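You operate a simulated robot arm through the tools that you are given. There is no shell and no other tool. Be economical: measure what you need, move in short steps, check, and stop when the job is done.

Carry out the task below with a simulated two-armed robot. There is one attempt and no reset: what you move stays moved.

JOB
Take the bundle of letters that says "May" from the top shelf of the book truck and put it on the mill print on a cream board. Fetch the 60 brown wedge from the white folding table and set it on the top of the small white table. Take the purple cassette from the black-framed bench and leave it on the top of the slide bench. Take the wide yellow-label box marked "Y-47" from the top of the grey side table and leave it on the grey large harbour print. Put one of the narrow yellow-label boxes from the top of the grey side table on the top of the plan chest. Stack the print on an orange board marked "P-45" from the top of the small white table on top of the print on an orange board labelled "P-62". Turn the dial of the black dry cabinet to 50. Close the flap four of the four-flap box. Do these in any order. Set down upright: wide yellow-label box, narrow yellow-label box.

It is judged by the outcome, as a careful person would: the job done as asked, and still so three seconds after it is handed in. It fails if anything else is knocked over, pushed out of place, dropped, spilled or broken.

ROBOT AND FRAMES
Two 7-joint arms with two-finger grippers on one trunk, on a base that drives. Base frame: it is fixed to the floor where the robot stands at the start and does not move with it; the origin is under the middle of the robot, x ahead of it, y to its left, z up. Lengths are in cm, angles in degrees, forces in N, time in s.
The left shoulder is at the start at [7.8, 15.1, 96.3], the right one opposite. With the tool pointing down near the work surface each hand reaches from about 32 to 80 cm from the robot's upright axis, wherever it stands, measured 20 degrees to its own side. Places, roughly: brown wedge [200, 25, 75]; bundle of letters [50, 0, 100]; dial of the black dry cabinet [-200, 160, 50]; flap four of the four-flap box [340, 290, 90]; large harbour print [350, 525, 75]; mill print on a cream board [-350, -175, 75]; narrow yellow-label box [150, 375, 75]; print on an orange board [-25, 375, 75]; purple cassette [325, 200, 75]; top of the plan chest [-360, 380, 90]; top of the slide bench [300, 650, 80]; top of the small white table [20, 390, 80]; wide yellow-label box [125, 375, 75]. Payload 2.54 kg a hand.
The TCP of each hand is the grasp point between the finger pads, 3 cm short of the fingertips. In the tool frame z runs along the fingers and y along their closing line. The gripper opens to 11.6 cm. The gripper's body begins 9.5 cm behind the TCP.
Orientation is told as [roll, pitch, yaw] about the base's x, y, z axes, in that order, counted from this pose: with the fingers straight down and closing along the base's y, the tool's x points along the base's -x, its y along +y and its z along -z.

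CONTROLS
- The arms move only by the tool servo_tool. It takes "left_steps", "right_steps" or both (then of equal length, played together; a hand with none holds still); each is a list that holds one entry, the list of rows, each a list of 7 numbers: the shift along the base's x, y, z in cm, then the turn, a rotation vector about the base's x, y, z in degrees, then the gripper command, from -1 (shut) to 1 (fully open), values between in proportion. In form: [[[dx, dy, dz, rx, ry, rz, hand], ...]]. A call has 1 to 20 rows; each row shifts and turns the commanded pose from where the row before left it. Each row takes 0.2 s and may step no farther than 5 cm and 8.6 degrees from the row before; otherwise, or with a gripper value out of range, the whole call is refused. A pose out of reach is approached as far as the arm can. The call stops where the force on the tool passes 40 N (or 10 N more than at its start, if that is more) or the arm is blocked; 0.2 s more then pass. Each finger travels about 7.2 cm/s and halts on what it meets, pressing with about 40 N; the grip force reading is that of the motor and also rises with nothing between the fingers. The clock runs only during rows and for 0.2 s after the last one: add rows that do not move to give the fingers time. The reply holds the time, the measured pose of the TCP, the force on the tool along the base axes, the opening and the grip force, in the units named above and with some noise, with the torque about the TCP (base axes, N m) and any sound that the robot's microphone picked up.
- Cameras (640 x 400 px; columns grow to the right, rows downward): "scene" is now at [15.23, 1.05, 112.1]; the picture's right is [0.06, -1.00, 0.00], its down [-0.24, -0.02, -0.97] and it looks along [0.97, 0.06, -0.24] (base axes); focal length 214 px, centre (320, 200). "left" rides on the left gripper at [6.9, 1.5, -12.2] in its tool frame; the picture's right is [-0.21, 0.98, 0.00], its down [-0.83, -0.18, -0.53] and it looks along [-0.52, -0.11, 0.85] (tool axes); focal length 251 px, centre (320, 200). "right" rides on the right gripper at [6.9, -1.5, -12.2] in its tool frame; the picture's right is [0.21, 0.98, 0.00], its down [-0.83, 0.18, -0.53] and it looks along [-0.52, 0.11, 0.85] (tool axes); focal length 251 px, centre (320, 200). There is no depth. A picture from a camera that has moved, and an enlarged one, comes with that camera's place and axes in the base frame and with its lens. The place of the scene camera against the robot may be out by one fixed shift of up to 1.8 cm in any direction.
- camera(camera): a new picture of that camera. The clock stands still meanwhile.
- lift_body(by): slides the trunk up (or, below 0, down) by that many cm; the arms and the scene camera ride with it, the base frame stays. It gives what a move gives, with no picture.
- roll_base(legs): drives the robot by 1 to 6 legs, each [ahead, left, turn to the left] in cm, cm and degrees, along the robot's own axes; the way and the turn of a leg run together, so that a leg with both is an arc; at most 150 cm and 180 degrees a leg. The arms and the cameras ride along, it lands a little off, and it stops where it bumps. It gives what a move gives.
- turn_head(pan, tilt): turns the head with the scene camera to pan (to the left, within 80 degrees either way) and tilt (down, from -29 to 69), counted from straight ahead of the robot. It gives what a move gives.
- zoom(camera, box): a new picture of the part [left, top, right, bottom] of that camera's present view, enlarged. The clock stands still meanwhile.
- close_job(): hands the job in; it is judged then, once.

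Go step by step. Nothing tells you exact positions but the pictures and the camera data: compare them with the known pose of the tool, close in by small moves and look again before you grip or let go. The budget is 207 turns and 202 pictures, counting those below and the enlarged ones. Unless the task says otherwise, let go and move clear before handing in.

The tools are called after "Emit:" as name(argument=value, ...) on one line, values as JSON. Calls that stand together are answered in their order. servo_tool: Moves the arms, as the interface text tells. Its arguments: {"type":"object","properties":{"left_steps":{"type":"array","items":{"type":"array","items":{"type":"array","items":{"type":"number"}}}},"right_steps":{"type":"array","items":{"type":"array","items":{"type":"array","items":{"type":"number"}}}}},"required":[]} The other tools are called the same way: lift_body (by) slides the trunk up or down; roll_base (legs) drives the base; turn_head (pan, tilt) turns the head that bears the scene camera; camera (camera) takes a picture; zoom (camera, box) takes an enlarged picture of a part of a camera's view; close_job () hands the job in.

At the start:

```text
clock: 0.0
left_tool_pos: [40.95, 25.12, 115.08]
left_tcp_rot: [0.0, 0.0, 0.0]
left_wrist_force: [-0.3, 0.0, -0.7]
left_torque: [-0.01, -0.03, 0.02]
left_width: 11.56
left_finger_force: 0.1
right_tool_pos: [50.55, -15.52, 115.09]
right_tcp_rot: [-0.1, 0.1, -0.1]
right_wrist_force: [-0.3, -1.5, -0.8]
right_torque: [0.02, -0.01, -0.01]
right_width: 11.61
right_finger_force: 0.1
trunk travel left (down, up): [-20.0, 8.9]
robot x, y, heading: [-0.0, -0.14, 0.2]
head pan, tilt: [3.6, 14.0]
```

scene: 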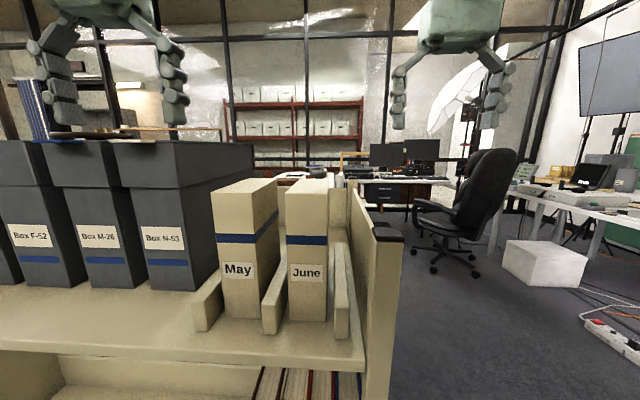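
right: 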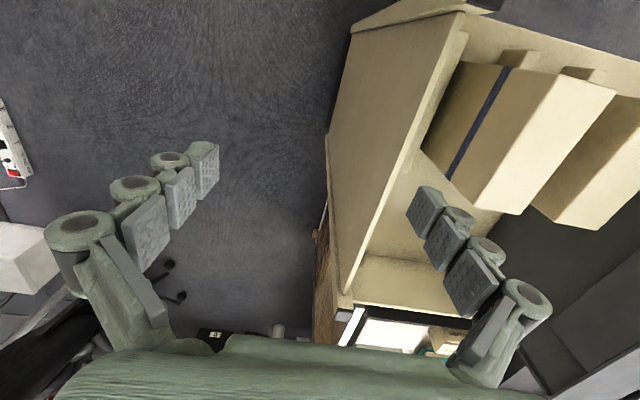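
left: 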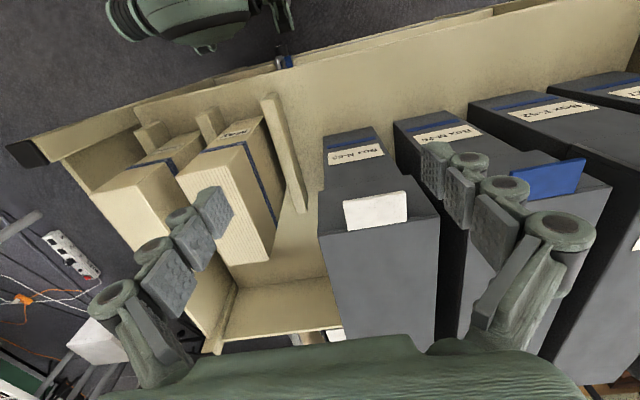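

I see the May bundle standing left of June on the truck's top shelf, ahead and slightly left of me. I'll look closer at it and survey the room.

Emit:
zoom(camera="left", box=[80, 80, 340, 290])

Emit:
zoom(camera="scene", box=[180, 150, 420, 350])

Emit:
turn_head(pan=75, tilt=14)

Emit:
camera(camera="scene")

Emit:
turn_head(pan=-75, tilt=14)

Emit:
camera(camera="scene")

```text
1.90 times, centred on (210, 185) of left
camera zoom: at [33.98, 26.65, 127.26], right [0.21, 0.98, 0.0], down [0.83, -0.18, 0.53], along [0.52, -0.11, -0.85], focal length 479 px, centre (530, 229)
```

zoom: 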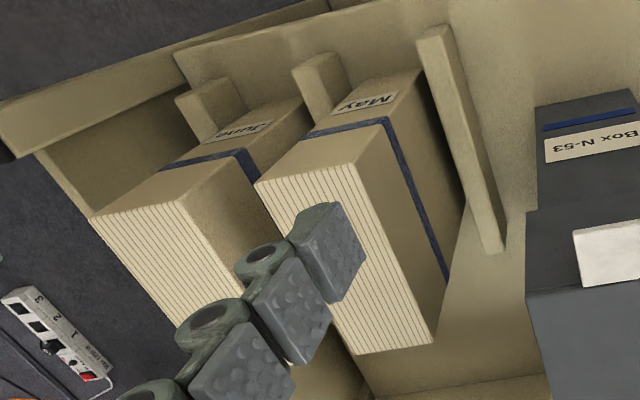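

```text
2.00 times, centred on (300, 250) of scene
camera zoom: at [15.23, 1.05, 112.1], right [0.06, -1.0, 0.0], down [-0.24, -0.02, -0.97], along [0.97, 0.06, -0.24], focal length 429 px, centre (360, 100)
```

zoom: 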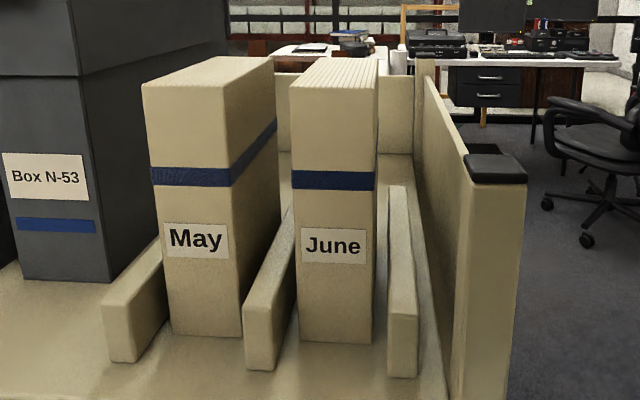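

```text
clock: 1.4
left_tool_pos: [41.11, 25.15, 115.15]
left_tcp_rot: [-0.1, 0.0, 0.1]
left_wrist_force: [0.6, -0.5, 0.5]
left_torque: [-0.01, 0.02, -0.02]
left_width: 11.6
left_finger_force: 0.1
right_tool_pos: [50.56, -15.46, 115.0]
right_tcp_rot: [0.0, -0.1, 0.0]
right_wrist_force: [0.8, 0.1, 0.1]
right_torque: [0.04, 0.02, -0.03]
right_width: 11.62
right_finger_force: 0.1
trunk travel left (down, up): [-20.0, 8.9]
robot x, y, heading: [0.07, -0.19, 0.2]
head pan, tilt: [75.0, 14.0]
```

```text
196 pictures are left
camera scene: at [8.33, 9.49, 112.1], right [0.97, -0.26, 0.0], down [-0.06, -0.23, -0.97], along [0.25, 0.94, -0.24], focal length 214 px, centre (320, 200)
```

scene: 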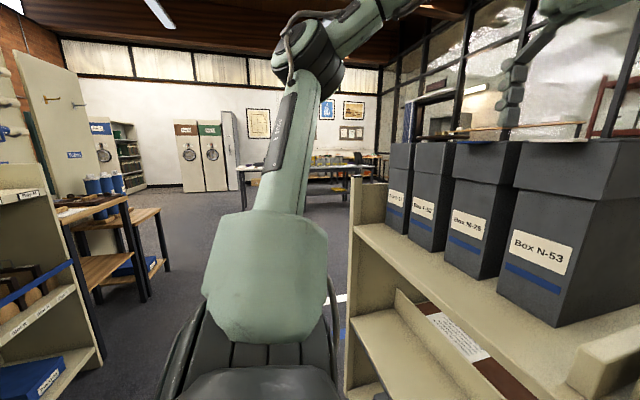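

```text
clock: 3.8
left_tool_pos: [41.17, 25.16, 115.12]
left_tcp_rot: [0.0, 0.0, -0.1]
left_wrist_force: [0.1, -1.0, -0.1]
left_torque: [0.03, -0.03, -0.01]
left_width: 11.61
left_finger_force: 0.0
right_tool_pos: [50.48, -15.37, 115.06]
right_tcp_rot: [0.0, 0.0, 0.0]
right_wrist_force: [0.3, 0.4, -1.3]
right_torque: [0.0, -0.01, -0.01]
right_width: 11.62
right_finger_force: 0.0
trunk travel left (down, up): [-20.0, 8.9]
robot x, y, heading: [0.04, -0.31, -0.0]
head pan, tilt: [-75.0, 14.0]
```

```text
195 pictures are left
camera scene: at [8.33, -8.55, 112.1], right [-0.97, -0.26, 0.0], down [-0.06, 0.23, -0.97], along [0.25, -0.94, -0.24], focal length 214 px, centre (320, 200)
```

scene: 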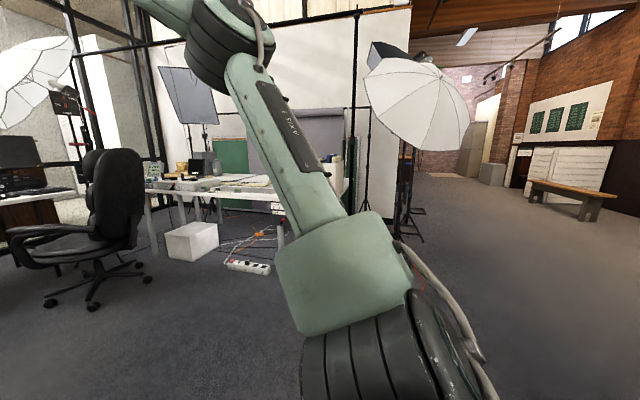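

May spans about x 41–53, y 11.6–16.6, top z 106.6. I'll bring the left hand above it with partly opened fingers and look.

Emit:
servo_tool(left_steps=[[[2.1, -3.7, 0, 0, 0, 0, 0.6], [2.1, -3.7, 0, 0, 0, 0, 0.5], [2.0, -3.6, 0, 0, 0, 0, 0.5], [0, 0, -2.5, 0, 0, 0, 0.5], [0, 0, 0, 0, 0, 0, 0.5]]])

Emit:
turn_head(pan=15, tilt=14)

Emit:
camera(camera="left")

Emit:
camera(camera="scene")

```text
clock: 5.0
left_tool_pos: [45.67, 15.89, 110.36]
left_tcp_rot: [-0.1, -0.1, 0.0]
left_wrist_force: [-0.2, 0.3, 0.1]
left_torque: [0.01, 0.03, 0.0]
left_width: 8.69
left_finger_force: 0.2
left hand out of reach, approached as far as the arm can: row 2, 3
right_tool_pos: [50.56, -15.39, 115.03]
right_tcp_rot: [0.1, 0.0, 0.0]
right_wrist_force: [0.0, -0.3, -0.3]
right_torque: [0.04, 0.0, -0.01]
right_width: 11.62
right_finger_force: 0.0
trunk travel left (down, up): [-20.0, 8.9]
robot x, y, heading: [-0.12, -0.19, -0.0]
head pan, tilt: [-75.0, 14.0]
```

```text
clock: 6.6
left_tool_pos: [45.62, 15.89, 110.47]
left_tcp_rot: [0.0, 0.0, 0.0]
left_wrist_force: [0.4, 0.6, 0.1]
left_torque: [-0.03, -0.02, 0.02]
left_width: 8.7
left_finger_force: 0.0
right_tool_pos: [50.59, -15.4, 115.0]
right_tcp_rot: [-0.1, 0.0, 0.0]
right_wrist_force: [-0.4, 0.0, 0.0]
right_torque: [-0.01, 0.0, -0.01]
right_width: 11.6
right_finger_force: 0.0
trunk travel left (down, up): [-20.0, 8.9]
robot x, y, heading: [-0.42, -0.09, 0.2]
head pan, tilt: [15.0, 14.0]
```

```text
194 pictures are left
camera left: at [38.58, 17.47, 122.57], right [0.21, 0.98, 0.0], down [0.83, -0.18, 0.53], along [0.52, -0.12, -0.85], focal length 251 px, centre (320, 200)
```

left: 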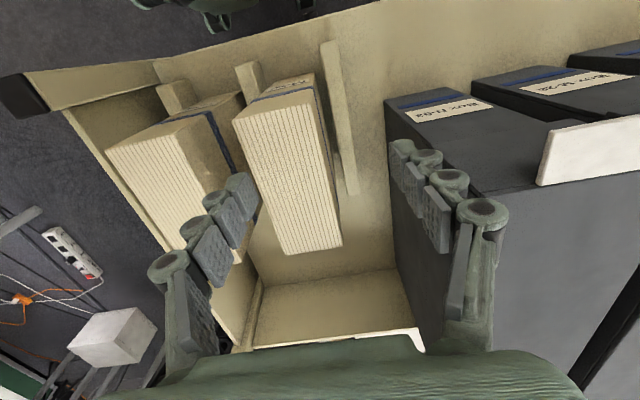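

```text
193 pictures are left
camera scene: at [14.93, 2.88, 112.1], right [0.26, -0.97, 0.0], down [-0.23, -0.06, -0.97], along [0.94, 0.25, -0.24], focal length 214 px, centre (320, 200)
```

scene: 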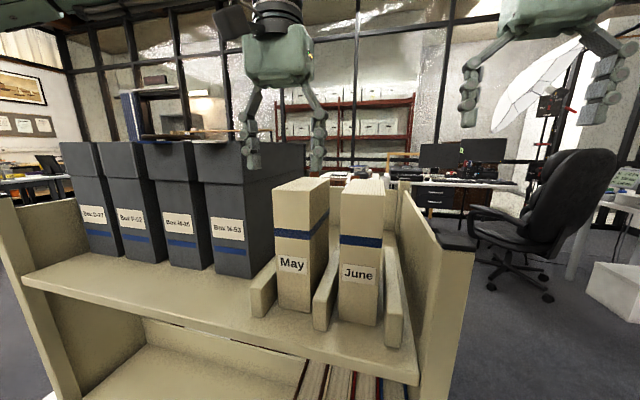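

The high pose limits reach, so I'll raise the trunk and then bring the hand over the bundle's centre.

Emit:
lift_body(by=8)

Emit:
servo_tool(left_steps=[[[0, 0, -3, 0, 0, 0, 0.5], [0, 0, -3, 0, 0, 0, 0.5], [0, 0, 0, 0, 0, 0, 0.5]]])

```text
clock: 7.8
left_tool_pos: [45.62, 15.97, 118.31]
left_tcp_rot: [0.0, 0.0, 0.0]
left_wrist_force: [0.6, 0.8, 0.6]
left_torque: [0.02, 0.03, -0.01]
left_width: 8.72
left_finger_force: 0.0
right_tool_pos: [50.63, -15.5, 122.93]
right_tcp_rot: [0.0, -0.1, 0.0]
right_wrist_force: [-0.2, 0.6, -0.1]
right_torque: [0.0, 0.01, 0.01]
right_width: 11.58
right_finger_force: 0.1
trunk travel left (down, up): [-28.0, 0.9]
robot x, y, heading: [-0.02, -0.26, -0.0]
head pan, tilt: [15.0, 14.0]
```

```text
clock: 8.6
left_tool_pos: [45.74, 16.15, 112.3]
left_tcp_rot: [-0.1, 0.0, 0.0]
left_wrist_force: [-0.6, 0.1, -0.5]
left_torque: [0.0, 0.0, -0.04]
left_width: 8.69
left_finger_force: 0.0
right_tool_pos: [50.61, -15.51, 122.91]
right_tcp_rot: [0.0, -0.1, 0.1]
right_wrist_force: [-0.1, 1.4, -0.8]
right_torque: [-0.03, 0.01, -0.03]
right_width: 11.62
right_finger_force: 0.1
trunk travel left (down, up): [-28.0, 0.9]
robot x, y, heading: [0.08, 0.15, -0.1]
head pan, tilt: [15.0, 14.0]
```

Emit:
servo_tool(left_steps=[[[1.6, -2.0, 0, 0, 0, 0, 0.5], [0, 0, -2.0, 0, 0, 0, 0.5], [0, 0, 0, 0, 0, 0, 0.5]]])

Emit:
camera(camera="left")

```text
clock: 9.4
left_tool_pos: [47.19, 13.9, 110.56]
left_tcp_rot: [0.0, -0.1, 0.0]
left_wrist_force: [1.1, -0.3, 0.4]
left_torque: [0.0, -0.01, -0.01]
left_width: 8.7
left_finger_force: 0.0
right_tool_pos: [50.58, -15.49, 123.03]
right_tcp_rot: [0.0, 0.0, 0.0]
right_wrist_force: [-0.2, 0.6, -0.1]
right_torque: [0.02, 0.01, 0.0]
right_width: 11.58
right_finger_force: 0.1
trunk travel left (down, up): [-28.0, 0.9]
robot x, y, heading: [0.67, 0.08, -0.0]
head pan, tilt: [15.0, 14.0]
```

```text
192 pictures are left
camera left: at [40.18, 15.52, 122.6], right [0.21, 0.98, 0.0], down [0.83, -0.18, 0.53], along [0.52, -0.11, -0.85], focal length 251 px, centre (320, 200)
```

left: 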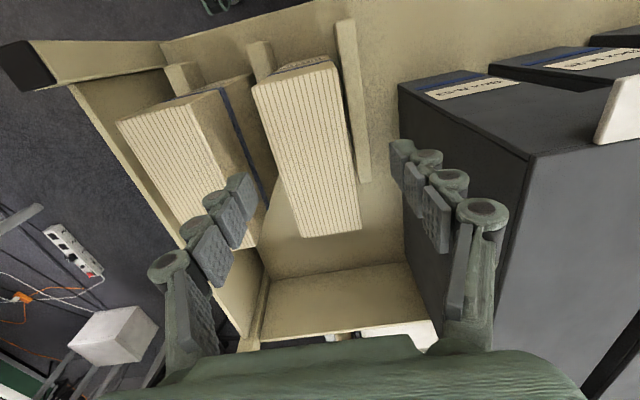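

Emit:
servo_tool(left_steps=[[[0.2, -0.25, 0, 0, 0, 0, 0.28], [0, 0, -3, 0, 0, 0, 0.28], [0, 0, -3.5, 0, 0, 0, 0.28], [0, 0, -3.5, 0, 0, 0, 0.28], [0, 0, 0, 0, 0, 0, -1], [0, 0, 0, 0, 0, 0, -1], [0, 0, 0, 0, 0, 0, -1]]])

Emit:
camera(camera="left")

```text
clock: 11.0
left_tool_pos: [47.41, 13.76, 100.52]
left_tcp_rot: [0.1, -0.1, 0.0]
left_wrist_force: [-1.1, -1.4, 0.9]
left_torque: [-0.06, -0.4, -0.12]
left_width: 5.32
left_finger_force: 40.2
right_tool_pos: [50.54, -15.58, 123.09]
right_tcp_rot: [0.0, 0.0, -0.1]
right_wrist_force: [-0.3, -0.6, -0.1]
right_torque: [-0.05, -0.02, 0.04]
right_width: 11.58
right_finger_force: 0.0
trunk travel left (down, up): [-28.0, 0.9]
robot x, y, heading: [0.08, 0.23, -0.1]
head pan, tilt: [15.0, 14.0]
```

```text
191 pictures are left
camera left: at [40.37, 15.26, 112.73], right [0.21, 0.98, 0.0], down [0.83, -0.18, 0.53], along [0.52, -0.12, -0.85], focal length 251 px, centre (320, 200)
```

left: 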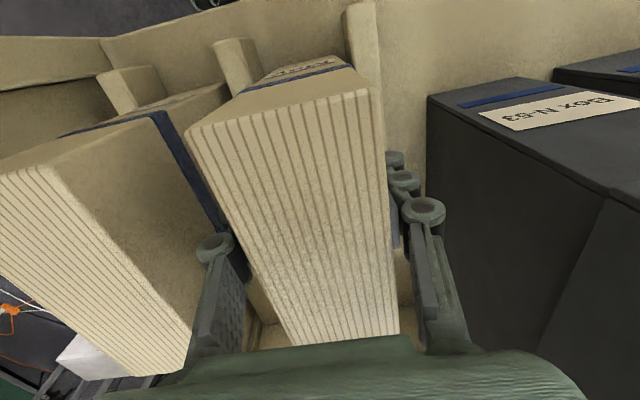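

Gripped (5.3 cm, 40 N). Lifting slowly.

Emit:
servo_tool(left_steps=[[[0, 0, 1, 0, 0, 0, -1], [0, 0, 2, 0, 0, 0, -1], [0, 0, 3, 0, 0, 0, -1], [0, 0, 4, 0, 0, 0, -1], [0, 0, 2, 0, 0, 0, -1], [0, 0, 0, 0, 0, 0, -1]]])

Emit:
camera(camera="scene")

```text
clock: 12.4
left_tool_pos: [47.63, 13.59, 112.32]
left_tcp_rot: [0.0, 0.0, -0.1]
left_wrist_force: [-0.8, -0.1, -4.0]
left_torque: [0.01, 0.03, 0.0]
left_width: 5.32
left_finger_force: 39.6
right_tool_pos: [50.51, -15.61, 123.0]
right_tcp_rot: [-0.1, 0.0, 0.1]
right_wrist_force: [0.3, -0.5, 1.1]
right_torque: [0.02, 0.0, -0.03]
right_width: 11.62
right_finger_force: 0.1
trunk travel left (down, up): [-28.0, 0.9]
robot x, y, heading: [0.05, 0.03, 0.2]
head pan, tilt: [15.0, 14.0]
```

```text
190 pictures are left
camera scene: at [14.96, 2.9, 120.09], right [0.26, -0.97, 0.0], down [-0.23, -0.06, -0.97], along [0.94, 0.25, -0.24], focal length 214 px, centre (320, 200)
```

scene: 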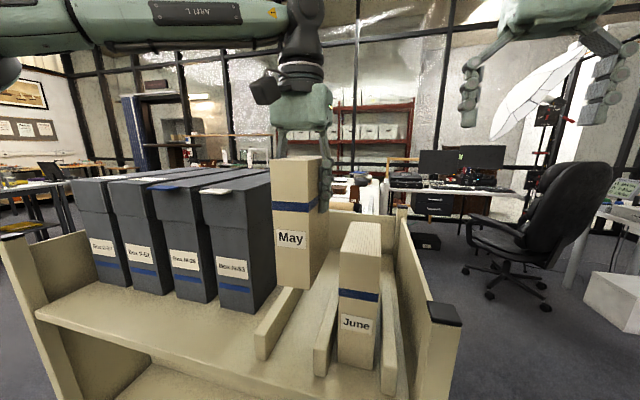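

May is lifted clear. I'll back away, turn right, and look for the way to the mill print.

Emit:
roll_base(legs=[[-45, 0, 0], [0, 0, -90]])

Emit:
turn_head(pan=-60, tilt=14)

Emit:
camera(camera="scene")

```text
clock: 16.0
left_tool_pos: [3.16, 8.84, 112.28]
left_tcp_rot: [0.0, 0.2, -5.7]
left_wrist_force: [0.2, -0.3, -4.0]
left_torque: [0.01, 0.04, 0.01]
left_width: 5.33
left_finger_force: 39.6
right_tool_pos: [3.23, -20.58, 122.91]
right_tcp_rot: [0.0, 0.0, -5.8]
right_wrist_force: [-0.4, 1.0, 0.0]
right_torque: [0.01, 0.0, 0.0]
right_width: 11.58
right_finger_force: 0.0
trunk travel left (down, up): [-28.0, 0.9]
robot x, y, heading: [-45.72, 0.3, -5.5]
head pan, tilt: [15.0, 14.0]
stopped in leg 2: the robot was blocked; the commanded pose is now the measured one
```

```text
clock: 17.5
left_tool_pos: [3.07, 8.81, 112.34]
left_tcp_rot: [0.0, 0.1, -5.8]
left_wrist_force: [-0.5, 0.4, -4.0]
left_torque: [0.02, 0.01, -0.02]
left_width: 5.33
left_finger_force: 39.8
right_tool_pos: [3.17, -20.48, 123.1]
right_tcp_rot: [-0.1, -0.1, -5.7]
right_wrist_force: [0.3, 0.3, -0.9]
right_torque: [0.0, 0.0, -0.01]
right_width: 11.6
right_finger_force: 0.0
trunk travel left (down, up): [-28.0, 0.9]
robot x, y, heading: [-45.46, 0.14, -5.8]
head pan, tilt: [-60.0, 14.0]
```

```text
189 pictures are left
camera scene: at [-35.89, -8.75, 120.09], right [-0.91, -0.41, 0.0], down [-0.1, 0.22, -0.97], along [0.4, -0.88, -0.24], focal length 214 px, centre (320, 200)
```

scene: 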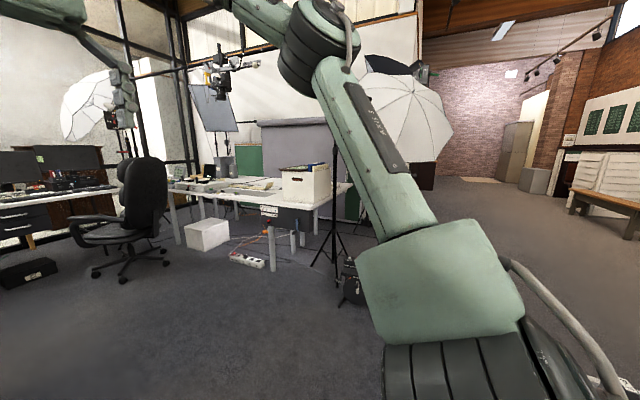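

The turn was blocked by something unseen, probably behind me on the left. Looking there.

Emit:
turn_head(pan=80, tilt=40)

Emit:
camera(camera="scene")

Emit:
turn_head(pan=-80, tilt=45)

Emit:
camera(camera="scene")

```text
clock: 19.7
left_tool_pos: [3.11, 8.86, 112.36]
left_tcp_rot: [0.0, 0.1, -5.8]
left_wrist_force: [-0.3, -0.3, -4.4]
left_torque: [-0.02, 0.02, 0.03]
left_width: 5.3
left_finger_force: 39.9
right_tool_pos: [3.06, -20.48, 123.01]
right_tcp_rot: [0.1, 0.1, -5.8]
right_wrist_force: [0.1, 0.1, -1.3]
right_torque: [0.01, -0.02, 0.0]
right_width: 11.61
right_finger_force: 0.1
trunk travel left (down, up): [-28.0, 0.9]
robot x, y, heading: [-45.5, 0.17, -5.7]
head pan, tilt: [80.0, 40.0]
```

```text
188 pictures are left
camera scene: at [-37.4, 7.95, 115.98], right [0.96, -0.27, 0.0], down [-0.18, -0.62, -0.77], along [0.21, 0.74, -0.64], focal length 214 px, centre (320, 200)
```

scene: 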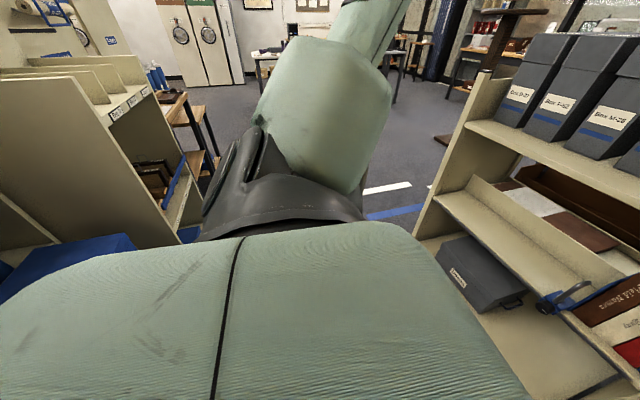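

```text
clock: 22.2
left_tool_pos: [3.18, 8.82, 112.27]
left_tcp_rot: [0.0, 0.2, -5.7]
left_wrist_force: [-1.2, 0.6, -4.0]
left_torque: [0.01, 0.03, -0.01]
left_width: 5.31
left_finger_force: 39.6
right_tool_pos: [3.14, -20.44, 123.11]
right_tcp_rot: [0.0, 0.0, -5.8]
right_wrist_force: [0.4, 0.3, -0.2]
right_torque: [-0.01, 0.03, 0.02]
right_width: 11.61
right_finger_force: 0.0
trunk travel left (down, up): [-28.0, 0.9]
robot x, y, heading: [-45.65, 0.21, -6.1]
head pan, tilt: [-80.0, 45.0]
```

```text
187 pictures are left
camera scene: at [-39.12, -8.34, 115.25], right [-1.0, -0.07, 0.0], down [-0.05, 0.71, -0.71], along [0.05, -0.71, -0.71], focal length 214 px, centre (320, 200)
```

scene: 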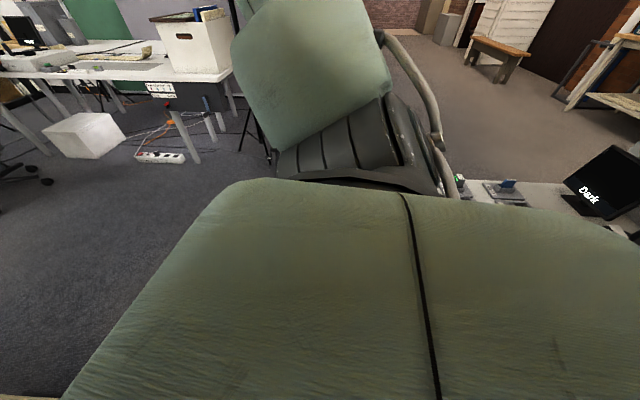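

There's shelving right behind me and a desk with a "Dark" screen behind right. I'll ease forward and sidestep right into the open floor, then turn.

Emit:
roll_base(legs=[[14, 0, 0], [0, -110, 0]])

Emit:
turn_head(pan=-80, tilt=20)

Emit:
camera(camera="scene")

```text
clock: 33.9
left_tool_pos: [5.75, -102.03, 112.37]
left_tcp_rot: [-0.1, 0.1, -6.3]
left_wrist_force: [0.5, -0.1, -4.6]
left_torque: [0.02, 0.03, 0.0]
left_width: 5.31
left_finger_force: 39.5
right_tool_pos: [5.42, -131.42, 123.03]
right_tcp_rot: [0.0, 0.0, -6.3]
right_wrist_force: [0.1, -0.4, 0.8]
right_torque: [0.0, 0.02, 0.01]
right_width: 11.61
right_finger_force: 0.1
trunk travel left (down, up): [-28.0, 0.9]
robot x, y, heading: [-43.15, -110.54, -6.4]
head pan, tilt: [-80.0, 45.0]
```

```text
clock: 34.8
left_tool_pos: [5.75, -102.07, 112.33]
left_tcp_rot: [0.0, 0.2, -6.3]
left_wrist_force: [0.3, 0.3, -3.9]
left_torque: [0.0, 0.0, -0.01]
left_width: 5.31
left_finger_force: 40.4
right_tool_pos: [5.4, -131.35, 123.04]
right_tcp_rot: [-0.2, 0.0, -6.3]
right_wrist_force: [-0.9, 0.1, 0.0]
right_torque: [0.0, -0.02, 0.02]
right_width: 11.6
right_finger_force: 0.0
trunk travel left (down, up): [-28.0, 0.9]
robot x, y, heading: [-43.12, -110.7, -6.4]
head pan, tilt: [-80.0, 20.0]
```

```text
186 pictures are left
camera scene: at [-36.68, -119.99, 119.11], right [-1.0, -0.06, 0.0], down [-0.02, 0.34, -0.94], along [0.06, -0.94, -0.34], focal length 214 px, centre (320, 200)
```

scene: 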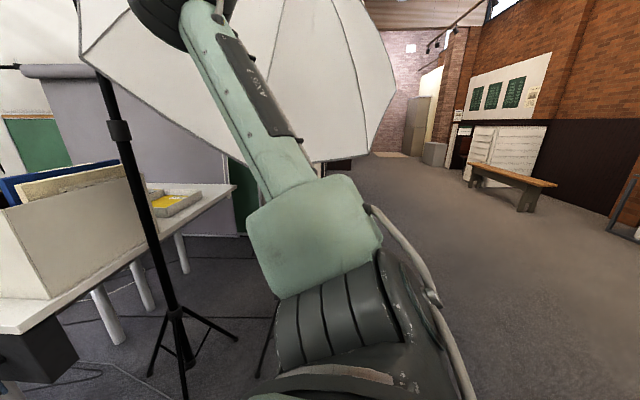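

Emit:
roll_base(legs=[[0, 0, -45]])

Emit:
camera(camera="scene")

```text
clock: 37.4
left_tool_pos: [-2.86, -139.08, 112.34]
left_tcp_rot: [0.0, 0.1, -51.4]
left_wrist_force: [0.1, -0.2, 0.0]
left_torque: [-0.04, -0.02, -0.01]
left_width: 0.0
left_finger_force: 29.4
right_tool_pos: [-23.82, -159.68, 122.91]
right_tcp_rot: [0.0, 0.0, -51.5]
right_wrist_force: [-0.3, -0.3, -0.9]
right_torque: [-0.03, 0.02, -0.01]
right_width: 11.61
right_finger_force: 0.1
trunk travel left (down, up): [-28.0, 0.9]
robot x, y, heading: [-43.02, -110.47, -51.6]
head pan, tilt: [-80.0, 20.0]
```

```text
185 pictures are left
camera scene: at [-46.01, -122.26, 119.12], right [-0.75, 0.66, 0.0], down [0.23, 0.26, -0.94], along [-0.62, -0.7, -0.34], focal length 214 px, centre (320, 200)
```

scene: 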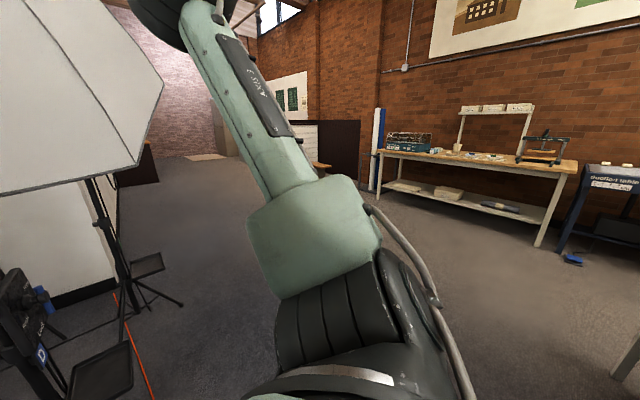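

The left gripper is empty: the bundle slipped out during the turn. I'll find it.

Emit:
camera(camera="left")

Emit:
turn_head(pan=25, tilt=40)

Emit:
camera(camera="scene")

```text
184 pictures are left
camera left: at [-6.11, -132.79, 124.56], right [0.9, 0.44, 0.0], down [0.37, -0.76, 0.53], along [0.24, -0.48, -0.85], focal length 251 px, centre (320, 200)
```

left: 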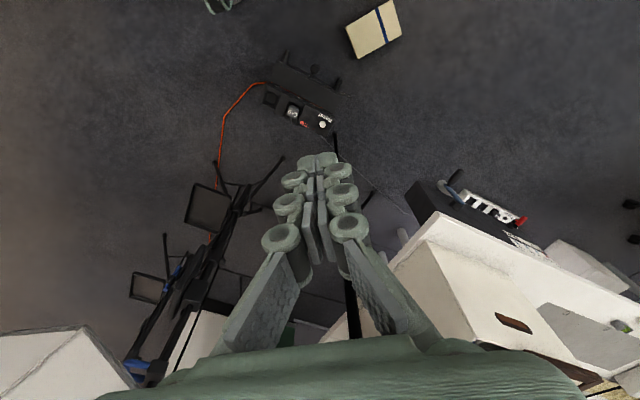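

```text
clock: 39.2
left_tool_pos: [-2.8, -139.06, 112.33]
left_tcp_rot: [0.1, 0.2, -51.5]
left_wrist_force: [0.1, 0.4, 0.1]
left_torque: [-0.01, -0.01, 0.01]
left_width: 0.0
left_finger_force: 28.7
right_tool_pos: [-23.71, -159.57, 123.05]
right_tcp_rot: [0.1, 0.0, -51.4]
right_wrist_force: [0.1, 0.4, -0.4]
right_torque: [0.01, 0.01, -0.03]
right_width: 11.6
right_finger_force: 0.1
trunk travel left (down, up): [-28.0, 0.9]
robot x, y, heading: [-42.95, -110.2, -51.6]
head pan, tilt: [25.0, 40.0]
```

```text
183 pictures are left
camera scene: at [-32.22, -119.07, 115.98], right [-0.45, -0.9, 0.0], down [-0.58, 0.29, -0.77], along [0.69, -0.34, -0.64], focal length 214 px, centre (320, 200)
```

scene: 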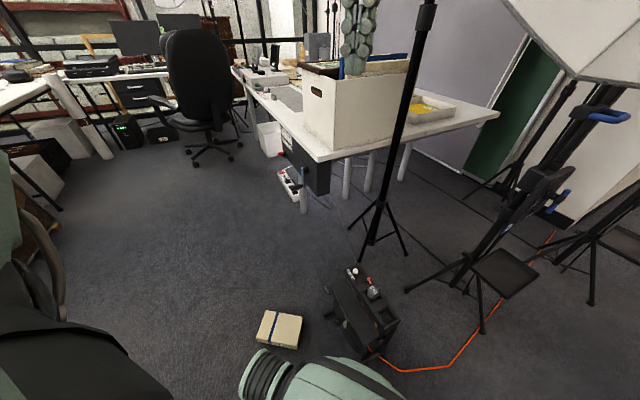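

The bundle lies on the floor near (11,−119). I'll zoom to see how it lies.

Emit:
zoom(camera="scene", box=[220, 290, 340, 370])

Emit:
zoom(camera="left", box=[320, 0, 420, 65])

```text
5.00 times, centred on (280, 330) of scene
camera zoom: at [-32.22, -119.07, 115.98], right [-0.45, -0.9, 0.0], down [-0.58, 0.29, -0.77], along [0.69, -0.34, -0.64], focal length 1072 px, centre (520, -450)
```

zoom: 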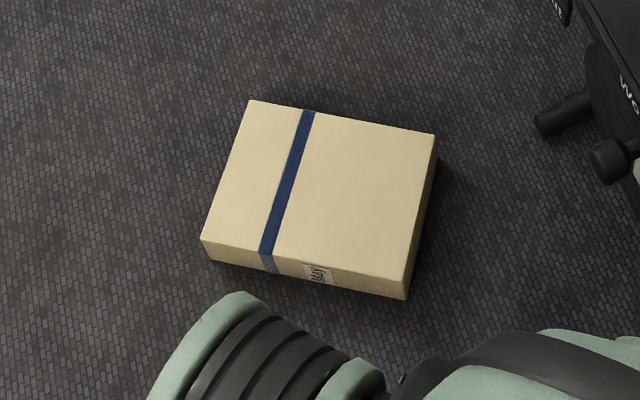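

```text
6.15 times, centred on (370, 32) of left
camera zoom: at [-6.09, -132.78, 124.56], right [0.9, 0.44, 0.0], down [0.37, -0.76, 0.53], along [0.23, -0.48, -0.85], focal length 1547 px, centre (12, 1231)
```

zoom: 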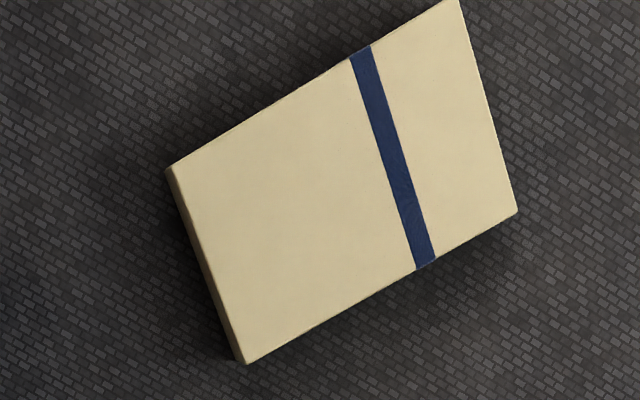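

The bundle lies flat with its 19 cm axis crosswise. It's too wide (12 cm) for one hand, so I'll pick it up two-handed by its ends, tip it on edge, then regrip. First I align the robot with it.

Emit:
roll_base(legs=[[-5.4, 23.6, 0], [0, 0, 16]])

Emit:
lift_body(by=-27.5)

Emit:
turn_head(pan=0, tilt=60)

Emit:
camera(camera="scene")

```text
clock: 43.0
left_tool_pos: [18.76, -107.48, 112.42]
left_tcp_rot: [-0.1, 0.1, -35.0]
left_wrist_force: [0.4, -0.5, -0.3]
left_torque: [-0.02, 0.01, -0.01]
left_width: 0.03
left_finger_force: 28.7
right_tool_pos: [4.59, -133.01, 123.09]
right_tcp_rot: [0.0, 0.0, -35.0]
right_wrist_force: [0.3, 0.3, 0.3]
right_torque: [-0.02, 0.02, -0.02]
right_width: 11.58
right_finger_force: 0.0
trunk travel left (down, up): [-28.0, 0.9]
robot x, y, heading: [-27.68, -91.22, -34.9]
head pan, tilt: [25.0, 40.0]
```

```text
clock: 45.8
left_tool_pos: [18.81, -107.47, 84.82]
left_tcp_rot: [0.1, 0.0, -35.0]
left_wrist_force: [-0.3, 0.3, 0.2]
left_torque: [-0.02, -0.01, 0.0]
left_width: 0.0
left_finger_force: 28.8
right_tool_pos: [4.63, -133.02, 95.65]
right_tcp_rot: [0.0, 0.1, -35.0]
right_wrist_force: [-0.2, 0.9, -0.1]
right_torque: [-0.01, -0.01, -0.01]
right_width: 11.61
right_finger_force: 0.1
trunk travel left (down, up): [-0.5, 28.4]
robot x, y, heading: [-27.93, -91.56, -35.2]
head pan, tilt: [25.0, 40.0]
```

```text
clock: 46.7
left_tool_pos: [18.8, -107.41, 84.82]
left_tcp_rot: [0.0, 0.2, -35.0]
left_wrist_force: [-0.1, 0.3, 0.2]
left_torque: [0.03, -0.02, 0.03]
left_width: 0.0
left_finger_force: 28.4
right_tool_pos: [4.61, -133.0, 95.68]
right_tcp_rot: [0.0, 0.0, -35.0]
right_wrist_force: [-0.2, 0.8, 0.1]
right_torque: [-0.01, 0.0, 0.0]
right_width: 11.59
right_finger_force: 0.0
trunk travel left (down, up): [-0.5, 28.4]
robot x, y, heading: [-27.98, -91.52, -34.9]
head pan, tilt: [0.0, 60.0]
```

```text
180 pictures are left
camera scene: at [-17.81, -98.61, 85.81], right [-0.57, -0.82, 0.0], down [-0.71, 0.5, -0.5], along [0.41, -0.29, -0.87], focal length 214 px, centre (320, 200)
```

scene: 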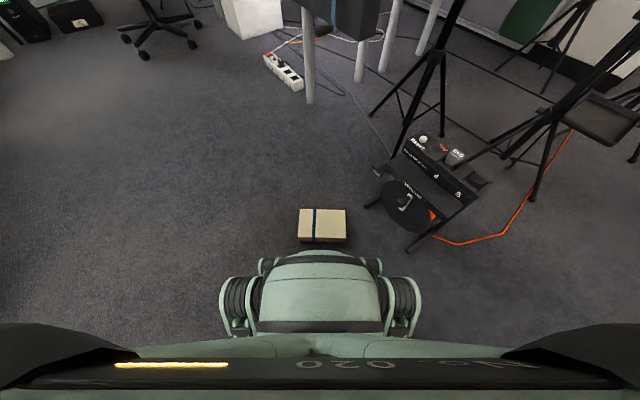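

Aligned well. Lowering both hands (closed) to the sides of the bundle in stages.

Emit:
servo_tool(left_steps=[[[0.3, -0.45, -5, 0, 0, 0, -1], [0, 0, -5, 0, 0, 0, -1], [0, 0, -5, 0, 0, 0, -1], [0, 0, -5, 0, 0, 0, -1], [0, 0, -5, 0, 0, 0, -1], [0, 0, -5, 0, 0, 0, -1], [0, 0, -5, 0, 0, 0, -1], [0, 0, -5, 0, 0, 0, -1], [0, 0, -5, 0, 0, 0, -1], [0, 0, -5, 0, 0, 0, -1], [0, 0, -5, 0, 0, 0, -1], [0, 0, -5, 0, 0, 0, -1], [0, 0, 0, 0, 0, 0, -1], [0, 0, 0, 0, 0, 0, -1]]], right_steps=[[[-1.2, 0.4, -4.5, 0, 0, 0, -1], [-1.2, 0.4, -4.5, 0, 0, 0, -1], [0, 0, -5, 0, 0, 0, -1], [0, 0, -5, 0, 0, 0, -1], [0, 0, -5, 0, 0, 0, -1], [0, 0, -5, 0, 0, 0, -1], [0, 0, -5, 0, 0, 0, -1], [0, 0, -5, 0, 0, 0, -1], [0, 0, -5, 0, 0, 0, -1], [0, 0, -5, 0, 0, 0, -1], [0, 0, -5, 0, 0, 0, -1], [0, 0, -5, 0, 0, 0, -1], [0, 0, -5, 0, 0, 0, -1], [0, 0, -5, 0, 0, 0, -1]]])

Emit:
camera(camera="scene")

Emit:
camera(camera="left")

Emit:
camera(camera="right")

```text
refused: row 1 steps farther than a row can; nothing moved
```

```text
179 pictures are left
camera scene: at [-17.81, -98.61, 85.81], right [-0.57, -0.82, 0.0], down [-0.71, 0.5, -0.5], along [0.41, -0.29, -0.87], focal length 214 px, centre (320, 200)
```

scene: 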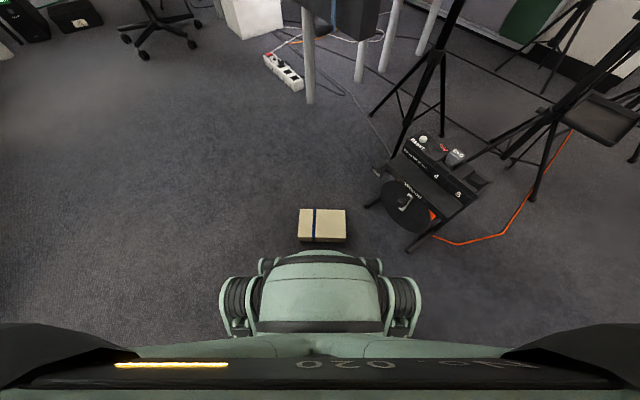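

```text
178 pictures are left
camera left: at [13.93, -102.24, 97.06], right [0.74, 0.68, 0.0], down [0.57, -0.62, 0.53], along [0.36, -0.39, -0.85], focal length 251 px, centre (320, 200)
```

left: 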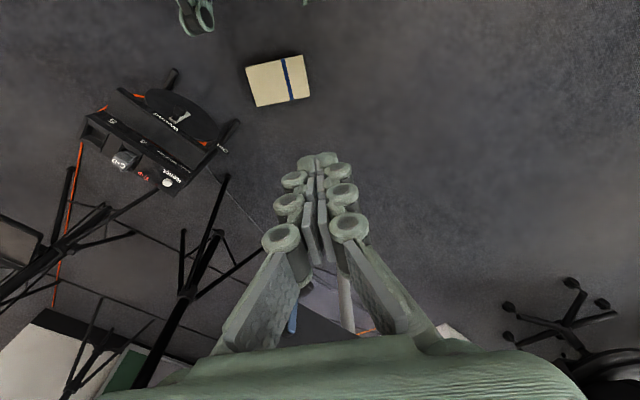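

```text
177 pictures are left
camera right: at [-1.93, -130.19, 107.69], right [0.38, 0.92, 0.0], down [0.78, -0.32, 0.53], along [0.49, -0.21, -0.85], focal length 251 px, centre (320, 200)
```

right: 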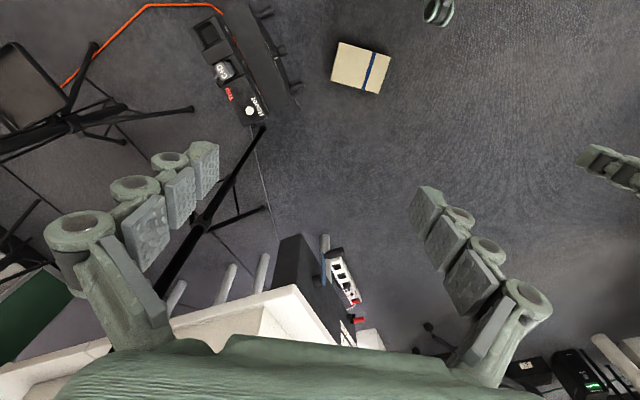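

Emit:
servo_tool(left_steps=[[[0.3, -0.4, -4.0, 0, 0, 0, -1], [0, 0, -4.4, 0, 0, 0, -1], [0, 0, -4.4, 0, 0, 0, -1], [0, 0, -4.4, 0, 0, 0, -1], [0, 0, -4.4, 0, 0, 0, -1], [0, 0, -4.4, 0, 0, 0, -1], [0, 0, -4.4, 0, 0, 0, -1], [0, 0, -4.4, 0, 0, 0, -1], [0, 0, -4.4, 0, 0, 0, -1], [0, 0, -4.4, 0, 0, 0, -1], [0, 0, -4.4, 0, 0, 0, -1], [0, 0, -4.4, 0, 0, 0, -1], [0, 0, -4.4, 0, 0, 0, -1], [0, 0, -4.4, 0, 0, 0, -1], [0, 0, -4.4, 0, 0, 0, -1], [0, 0, -4.4, 0, 0, 0, -1], [0, 0, -4.4, 0, 0, 0, -1], [0, 0, 0, 0, 0, 0, -1]]], right_steps=[[[-1.2, 0.4, -4.5, 0, 0, 0, -1], [-1.2, 0.4, -4.5, 0, 0, 0, -1], [0, 0, -5, 0, 0, 0, -1], [0, 0, -5, 0, 0, 0, -1], [0, 0, -5, 0, 0, 0, -1], [0, 0, -5, 0, 0, 0, -1], [0, 0, -5, 0, 0, 0, -1], [0, 0, -5, 0, 0, 0, -1], [0, 0, -5, 0, 0, 0, -1], [0, 0, -5, 0, 0, 0, -1], [0, 0, -5, 0, 0, 0, -1], [0, 0, -5, 0, 0, 0, -1], [0, 0, -5, 0, 0, 0, -1], [0, 0, -5, 0, 0, 0, -1], [0, 0, -5, 0, 0, 0, -1], [0, 0, -5, 0, 0, 0, -1], [0, 0, -5, 0, 0, 0, -1], [0, 0, 0, 0, 0, 0, -1]]])

Emit:
camera(camera="scene")

Emit:
camera(camera="left")

Emit:
camera(camera="right")

```text
clock: 50.5
left_tool_pos: [21.81, -92.7, 32.4]
left_tcp_rot: [0.0, 0.1, -35.0]
left_wrist_force: [0.8, 0.3, -0.3]
left_torque: [0.03, 0.0, 0.0]
left_width: 0.0
left_finger_force: 29.1
left hand out of reach, approached as far as the arm can: row 10, 11, 12, 13, 14, 15, 16, 17
right_tool_pos: [2.28, -131.76, 11.43]
right_tcp_rot: [0.0, -0.1, -35.0]
right_wrist_force: [0.2, 0.7, -0.2]
right_torque: [0.0, 0.02, 0.01]
right_width: 0.0
right_finger_force: 28.3
trunk travel left (down, up): [-0.5, 28.4]
robot x, y, heading: [-28.07, -91.21, -35.1]
head pan, tilt: [0.0, 60.0]
```

```text
176 pictures are left
camera scene: at [-17.82, -98.61, 85.81], right [-0.57, -0.82, 0.0], down [-0.71, 0.5, -0.5], along [0.41, -0.29, -0.87], focal length 214 px, centre (320, 200)
```

scene: 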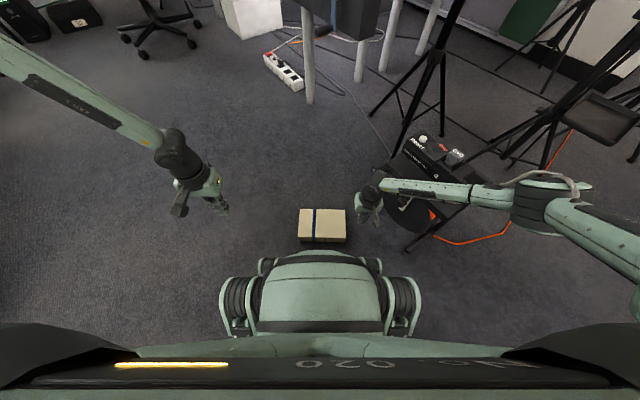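

```text
175 pictures are left
camera left: at [16.8, -87.45, 44.55], right [0.74, 0.68, 0.0], down [0.57, -0.62, 0.53], along [0.36, -0.39, -0.85], focal length 251 px, centre (320, 200)
```

left: 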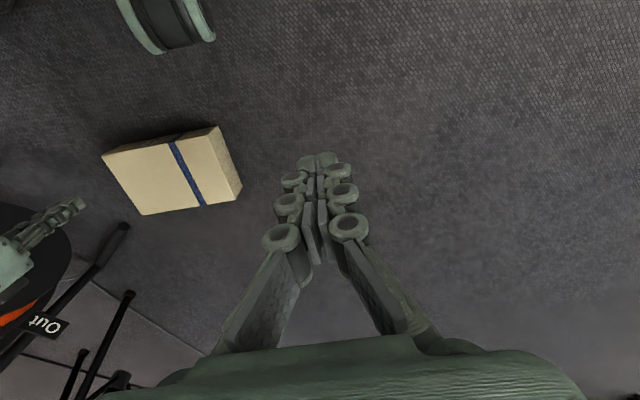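

```text
174 pictures are left
camera right: at [-4.25, -129.08, 23.53], right [0.38, 0.92, 0.0], down [0.78, -0.32, 0.53], along [0.49, -0.2, -0.84], focal length 251 px, centre (320, 200)
```

right: 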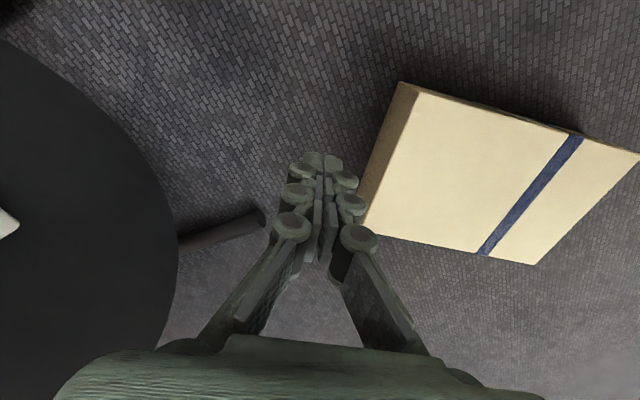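

The right hand is in place, the left arm hit a joint limit. I'll lower the left hand out there and then bring it in.

Emit:
servo_tool(left_steps=[[[0, 0, -4.5, 0, 0, 0, -1], [0, 0, -4.5, 0, 0, 0, -1], [0, 0, -4.5, 0, 0, 0, -1], [0, 0, -4.5, 0, 0, 0, -1], [0, 0, -3.5, 0, 0, 0, -1], [0.82, -0.57, 0, 0, 0, 0, -1], [1.64, -1.14, 0, 0, 0, 0, -1], [1.64, -1.14, 0, 0, 0, 0, -1], [1.0, -0.7, 0, 0, 0, 0, -1], [0, 0, 0, 0, 0, 0, -1]]])

```text
clock: 52.7
left_tool_pos: [27.87, -91.53, 31.9]
left_tcp_rot: [0.0, 0.2, -35.0]
left_wrist_force: [-1.0, -0.2, -0.4]
left_torque: [-0.01, 0.0, -0.05]
left_width: 0.02
left_finger_force: 29.1
left hand out of reach, approached as far as the arm can: row 1, 2, 3, 4, 5, 7, 8, 9
right_tool_pos: [2.15, -131.91, 11.4]
right_tcp_rot: [0.0, 0.0, -35.1]
right_wrist_force: [0.7, 0.5, -0.6]
right_torque: [-0.01, -0.02, -0.01]
right_width: 0.01
right_finger_force: 29.2
trunk travel left (down, up): [-0.5, 28.4]
robot x, y, heading: [-27.75, -91.43, -34.9]
head pan, tilt: [0.0, 60.0]
```

Emit:
servo_tool(left_steps=[[[0, 0, 5, 0, 0, 0, -1], [0, 0, 5, 0, 0, 0, -1], [0, 0, 5, 0, 0, 0, -1], [0, 0, 5, 0, 0, 0, -1], [0, 0, 5, 0, 0, 0, -1], [0, 0, 5, 0, 0, 0, -1], [0, 0, 5, 0, 0, 0, -1], [0, 0, 5, 0, 0, 0, -1], [0, 0, 5, 0, 0, 0, -1], [-2.3, -3.3, 0, 0, 0, 0, -1], [-2.3, -3.3, 0, 0, 0, 0, -1], [-2.3, -3.3, 0, 0, 0, 0, -1], [0, 0, -5, 0, 0, 0, -1], [0, 0, -5, 0, 0, 0, -1], [0, 0, -5, 0, 0, 0, -1], [0, 0, -5, 0, 0, 0, -1], [0, 0, -5, 0, 0, 0, -1], [0, 0, -5, 0, 0, 0, -1], [0, 0, -5, 0, 0, 0, -1], [0, 0, 0, 0, 0, 0, -1]]])

Emit:
camera(camera="scene")

```text
clock: 56.9
left_tool_pos: [20.95, -101.33, 41.74]
left_tcp_rot: [0.1, 0.1, -35.0]
left_wrist_force: [-0.1, 0.5, -0.3]
left_torque: [-0.01, 0.02, 0.03]
left_width: 0.0
left_finger_force: 28.6
right_tool_pos: [2.31, -131.88, 11.55]
right_tcp_rot: [0.1, -0.1, -35.0]
right_wrist_force: [-0.1, 0.0, 0.8]
right_torque: [0.02, 0.01, 0.01]
right_width: 0.02
right_finger_force: 28.9
trunk travel left (down, up): [-0.5, 28.4]
robot x, y, heading: [-27.85, -91.44, -35.0]
head pan, tilt: [0.0, 60.0]
```

```text
173 pictures are left
camera scene: at [-17.82, -98.61, 85.81], right [-0.57, -0.82, 0.0], down [-0.71, 0.5, -0.5], along [0.41, -0.29, -0.87], focal length 214 px, centre (320, 200)
```

scene: 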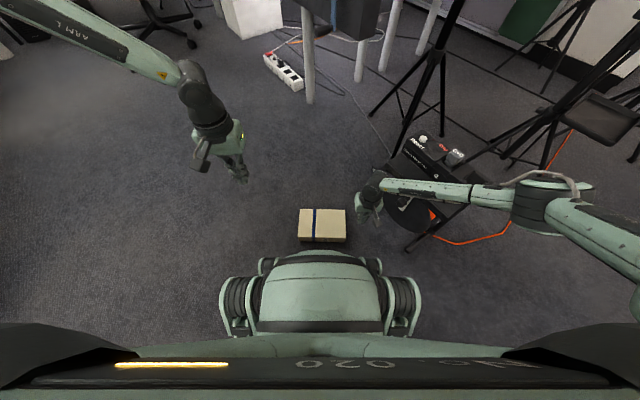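

Emit:
servo_tool(left_steps=[[[0, 0, 5, 0, 0, 0, -1], [0, 0, 5, 0, 0, 0, -1], [0, 0, 5, 0, 0, 0, -1], [0, 0, 5, 0, 0, 0, -1], [0, 0, 5, 0, 0, 0, -1], [0, 0, 5, 0, 0, 0, -1], [0, 0, 5, 0, 0, 0, -1], [-4, 2.8, 0, 0, 0, 0, -1], [-4, 2.8, 0, 0, 0, 0, -1], [-1.6, 1.1, 0, 0, 0, 0, -1], [0, 0, 0, 0, 0, 0, -1]]])

Emit:
turn_head(pan=45, tilt=40)

Emit:
camera(camera="scene")

```text
clock: 59.3
left_tool_pos: [11.34, -94.64, 76.95]
left_tcp_rot: [0.0, 0.1, -35.0]
left_wrist_force: [-0.5, 0.8, 0.0]
left_torque: [0.01, -0.04, 0.01]
left_width: 0.01
left_finger_force: 28.1
right_tool_pos: [2.36, -131.89, 11.46]
right_tcp_rot: [0.0, 0.0, -35.0]
right_wrist_force: [0.1, -0.4, 0.5]
right_torque: [0.02, 0.0, 0.02]
right_width: 0.01
right_finger_force: 28.6
trunk travel left (down, up): [-0.5, 28.4]
robot x, y, heading: [-28.03, -91.21, -35.0]
head pan, tilt: [0.0, 60.0]
```

```text
clock: 60.4
left_tool_pos: [11.3, -94.75, 77.03]
left_tcp_rot: [0.1, 0.1, -35.0]
left_wrist_force: [-0.2, 0.0, 0.2]
left_torque: [-0.01, 0.02, -0.02]
left_width: 0.0
left_finger_force: 28.7
right_tool_pos: [2.28, -131.87, 11.48]
right_tcp_rot: [0.0, 0.0, -35.0]
right_wrist_force: [0.7, -0.1, 0.9]
right_torque: [0.01, 0.01, -0.04]
right_width: 0.0
right_finger_force: 28.7
trunk travel left (down, up): [-0.5, 28.4]
robot x, y, heading: [-28.28, -91.18, -34.8]
head pan, tilt: [45.0, 40.0]
```

```text
172 pictures are left
camera scene: at [-14.91, -93.32, 88.48], right [0.17, -0.98, 0.0], down [-0.63, -0.11, -0.77], along [0.75, 0.13, -0.64], focal length 214 px, centre (320, 200)
```

scene: 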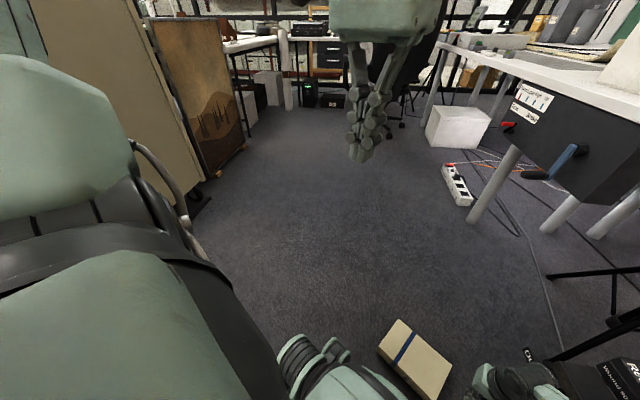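

Emit:
servo_tool(left_steps=[[[0, 0, -5, 0, 0, 0, -1], [0, 0, -5, 0, 0, 0, -1], [0, 0, -5, 0, 0, 0, -1], [0, 0, -5, 0, 0, 0, -1], [0, 0, -5, 0, 0, 0, -1], [0, 0, -5, 0, 0, 0, -1], [0, 0, -5, 0, 0, 0, -1], [0, 0, -5, 0, 0, 0, -1], [0, 0, -5, 0, 0, 0, -1], [0, 0, -5, 0, 0, 0, -1], [0, 0, -5, 0, 0, 0, -1], [0, 0, -5, 0, 0, 0, -1], [0, 0, 0, 0, 0, 0, -1]]])

Emit:
camera(camera="scene")

```text
clock: 63.2
left_tool_pos: [15.2, -90.41, 32.71]
left_tcp_rot: [0.1, 0.1, -35.0]
left_wrist_force: [-0.2, -0.6, -0.4]
left_torque: [-0.01, -0.01, -0.03]
left_width: 0.0
left_finger_force: 28.8
left hand out of reach, approached as far as the arm can: row 9, 10, 11, 12
right_tool_pos: [2.22, -131.85, 11.47]
right_tcp_rot: [0.1, 0.0, -35.0]
right_wrist_force: [-0.1, 0.0, -0.2]
right_torque: [0.0, -0.01, 0.02]
right_width: 0.01
right_finger_force: 28.1
trunk travel left (down, up): [-0.5, 28.4]
robot x, y, heading: [-27.96, -91.49, -35.1]
head pan, tilt: [45.0, 40.0]
```

```text
171 pictures are left
camera scene: at [-14.91, -93.31, 88.48], right [0.17, -0.98, 0.0], down [-0.63, -0.11, -0.77], along [0.75, 0.13, -0.64], focal length 214 px, centre (320, 200)
```

scene: 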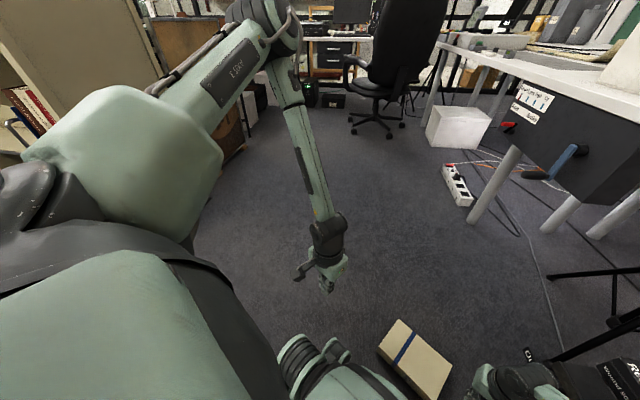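

The left arm is elbow-up and can't bend its wrist that close in, so farther out should work. I'll back up 12 cm and extend.

Emit:
roll_base(legs=[[-13, 0, 0]])

Emit:
servo_tool(left_steps=[[[3.3, -2.3, 3, 0, 0, 0, -1], [3.3, -2.3, 2, 0, 0, 0, -1], [3.3, -2.3, 0, 0, 0, 0, -1], [3.3, -2.3, 0, 0, 0, 0, -1], [3.3, -2.3, 0, 0, 0, 0, -1], [0, 0, -4, 0, 0, 0, -1], [0, 0, -4, 0, 0, 0, -1], [0, 0, -4, 0, 0, 0, -1], [0, 0, -4, 0, 0, 0, -1], [0, 0, -4, 0, 0, 0, -1], [0, 0, 0, 0, 0, 0, -1]]])

```text
clock: 64.5
left_tool_pos: [4.52, -83.13, 32.59]
left_tcp_rot: [-0.1, 0.1, -35.0]
left_wrist_force: [0.2, -0.4, -0.8]
left_torque: [0.02, -0.02, -0.03]
left_width: 0.0
left_finger_force: 29.2
right_tool_pos: [-8.37, -124.55, 11.51]
right_tcp_rot: [0.1, 0.0, -35.0]
right_wrist_force: [0.0, 0.2, 0.3]
right_torque: [0.0, -0.01, 0.01]
right_width: 0.0
right_finger_force: 28.5
trunk travel left (down, up): [-0.5, 28.4]
robot x, y, heading: [-38.43, -83.72, -35.1]
head pan, tilt: [45.0, 40.0]
```

```text
refused: row 1 steps farther than a row can; nothing moved
```

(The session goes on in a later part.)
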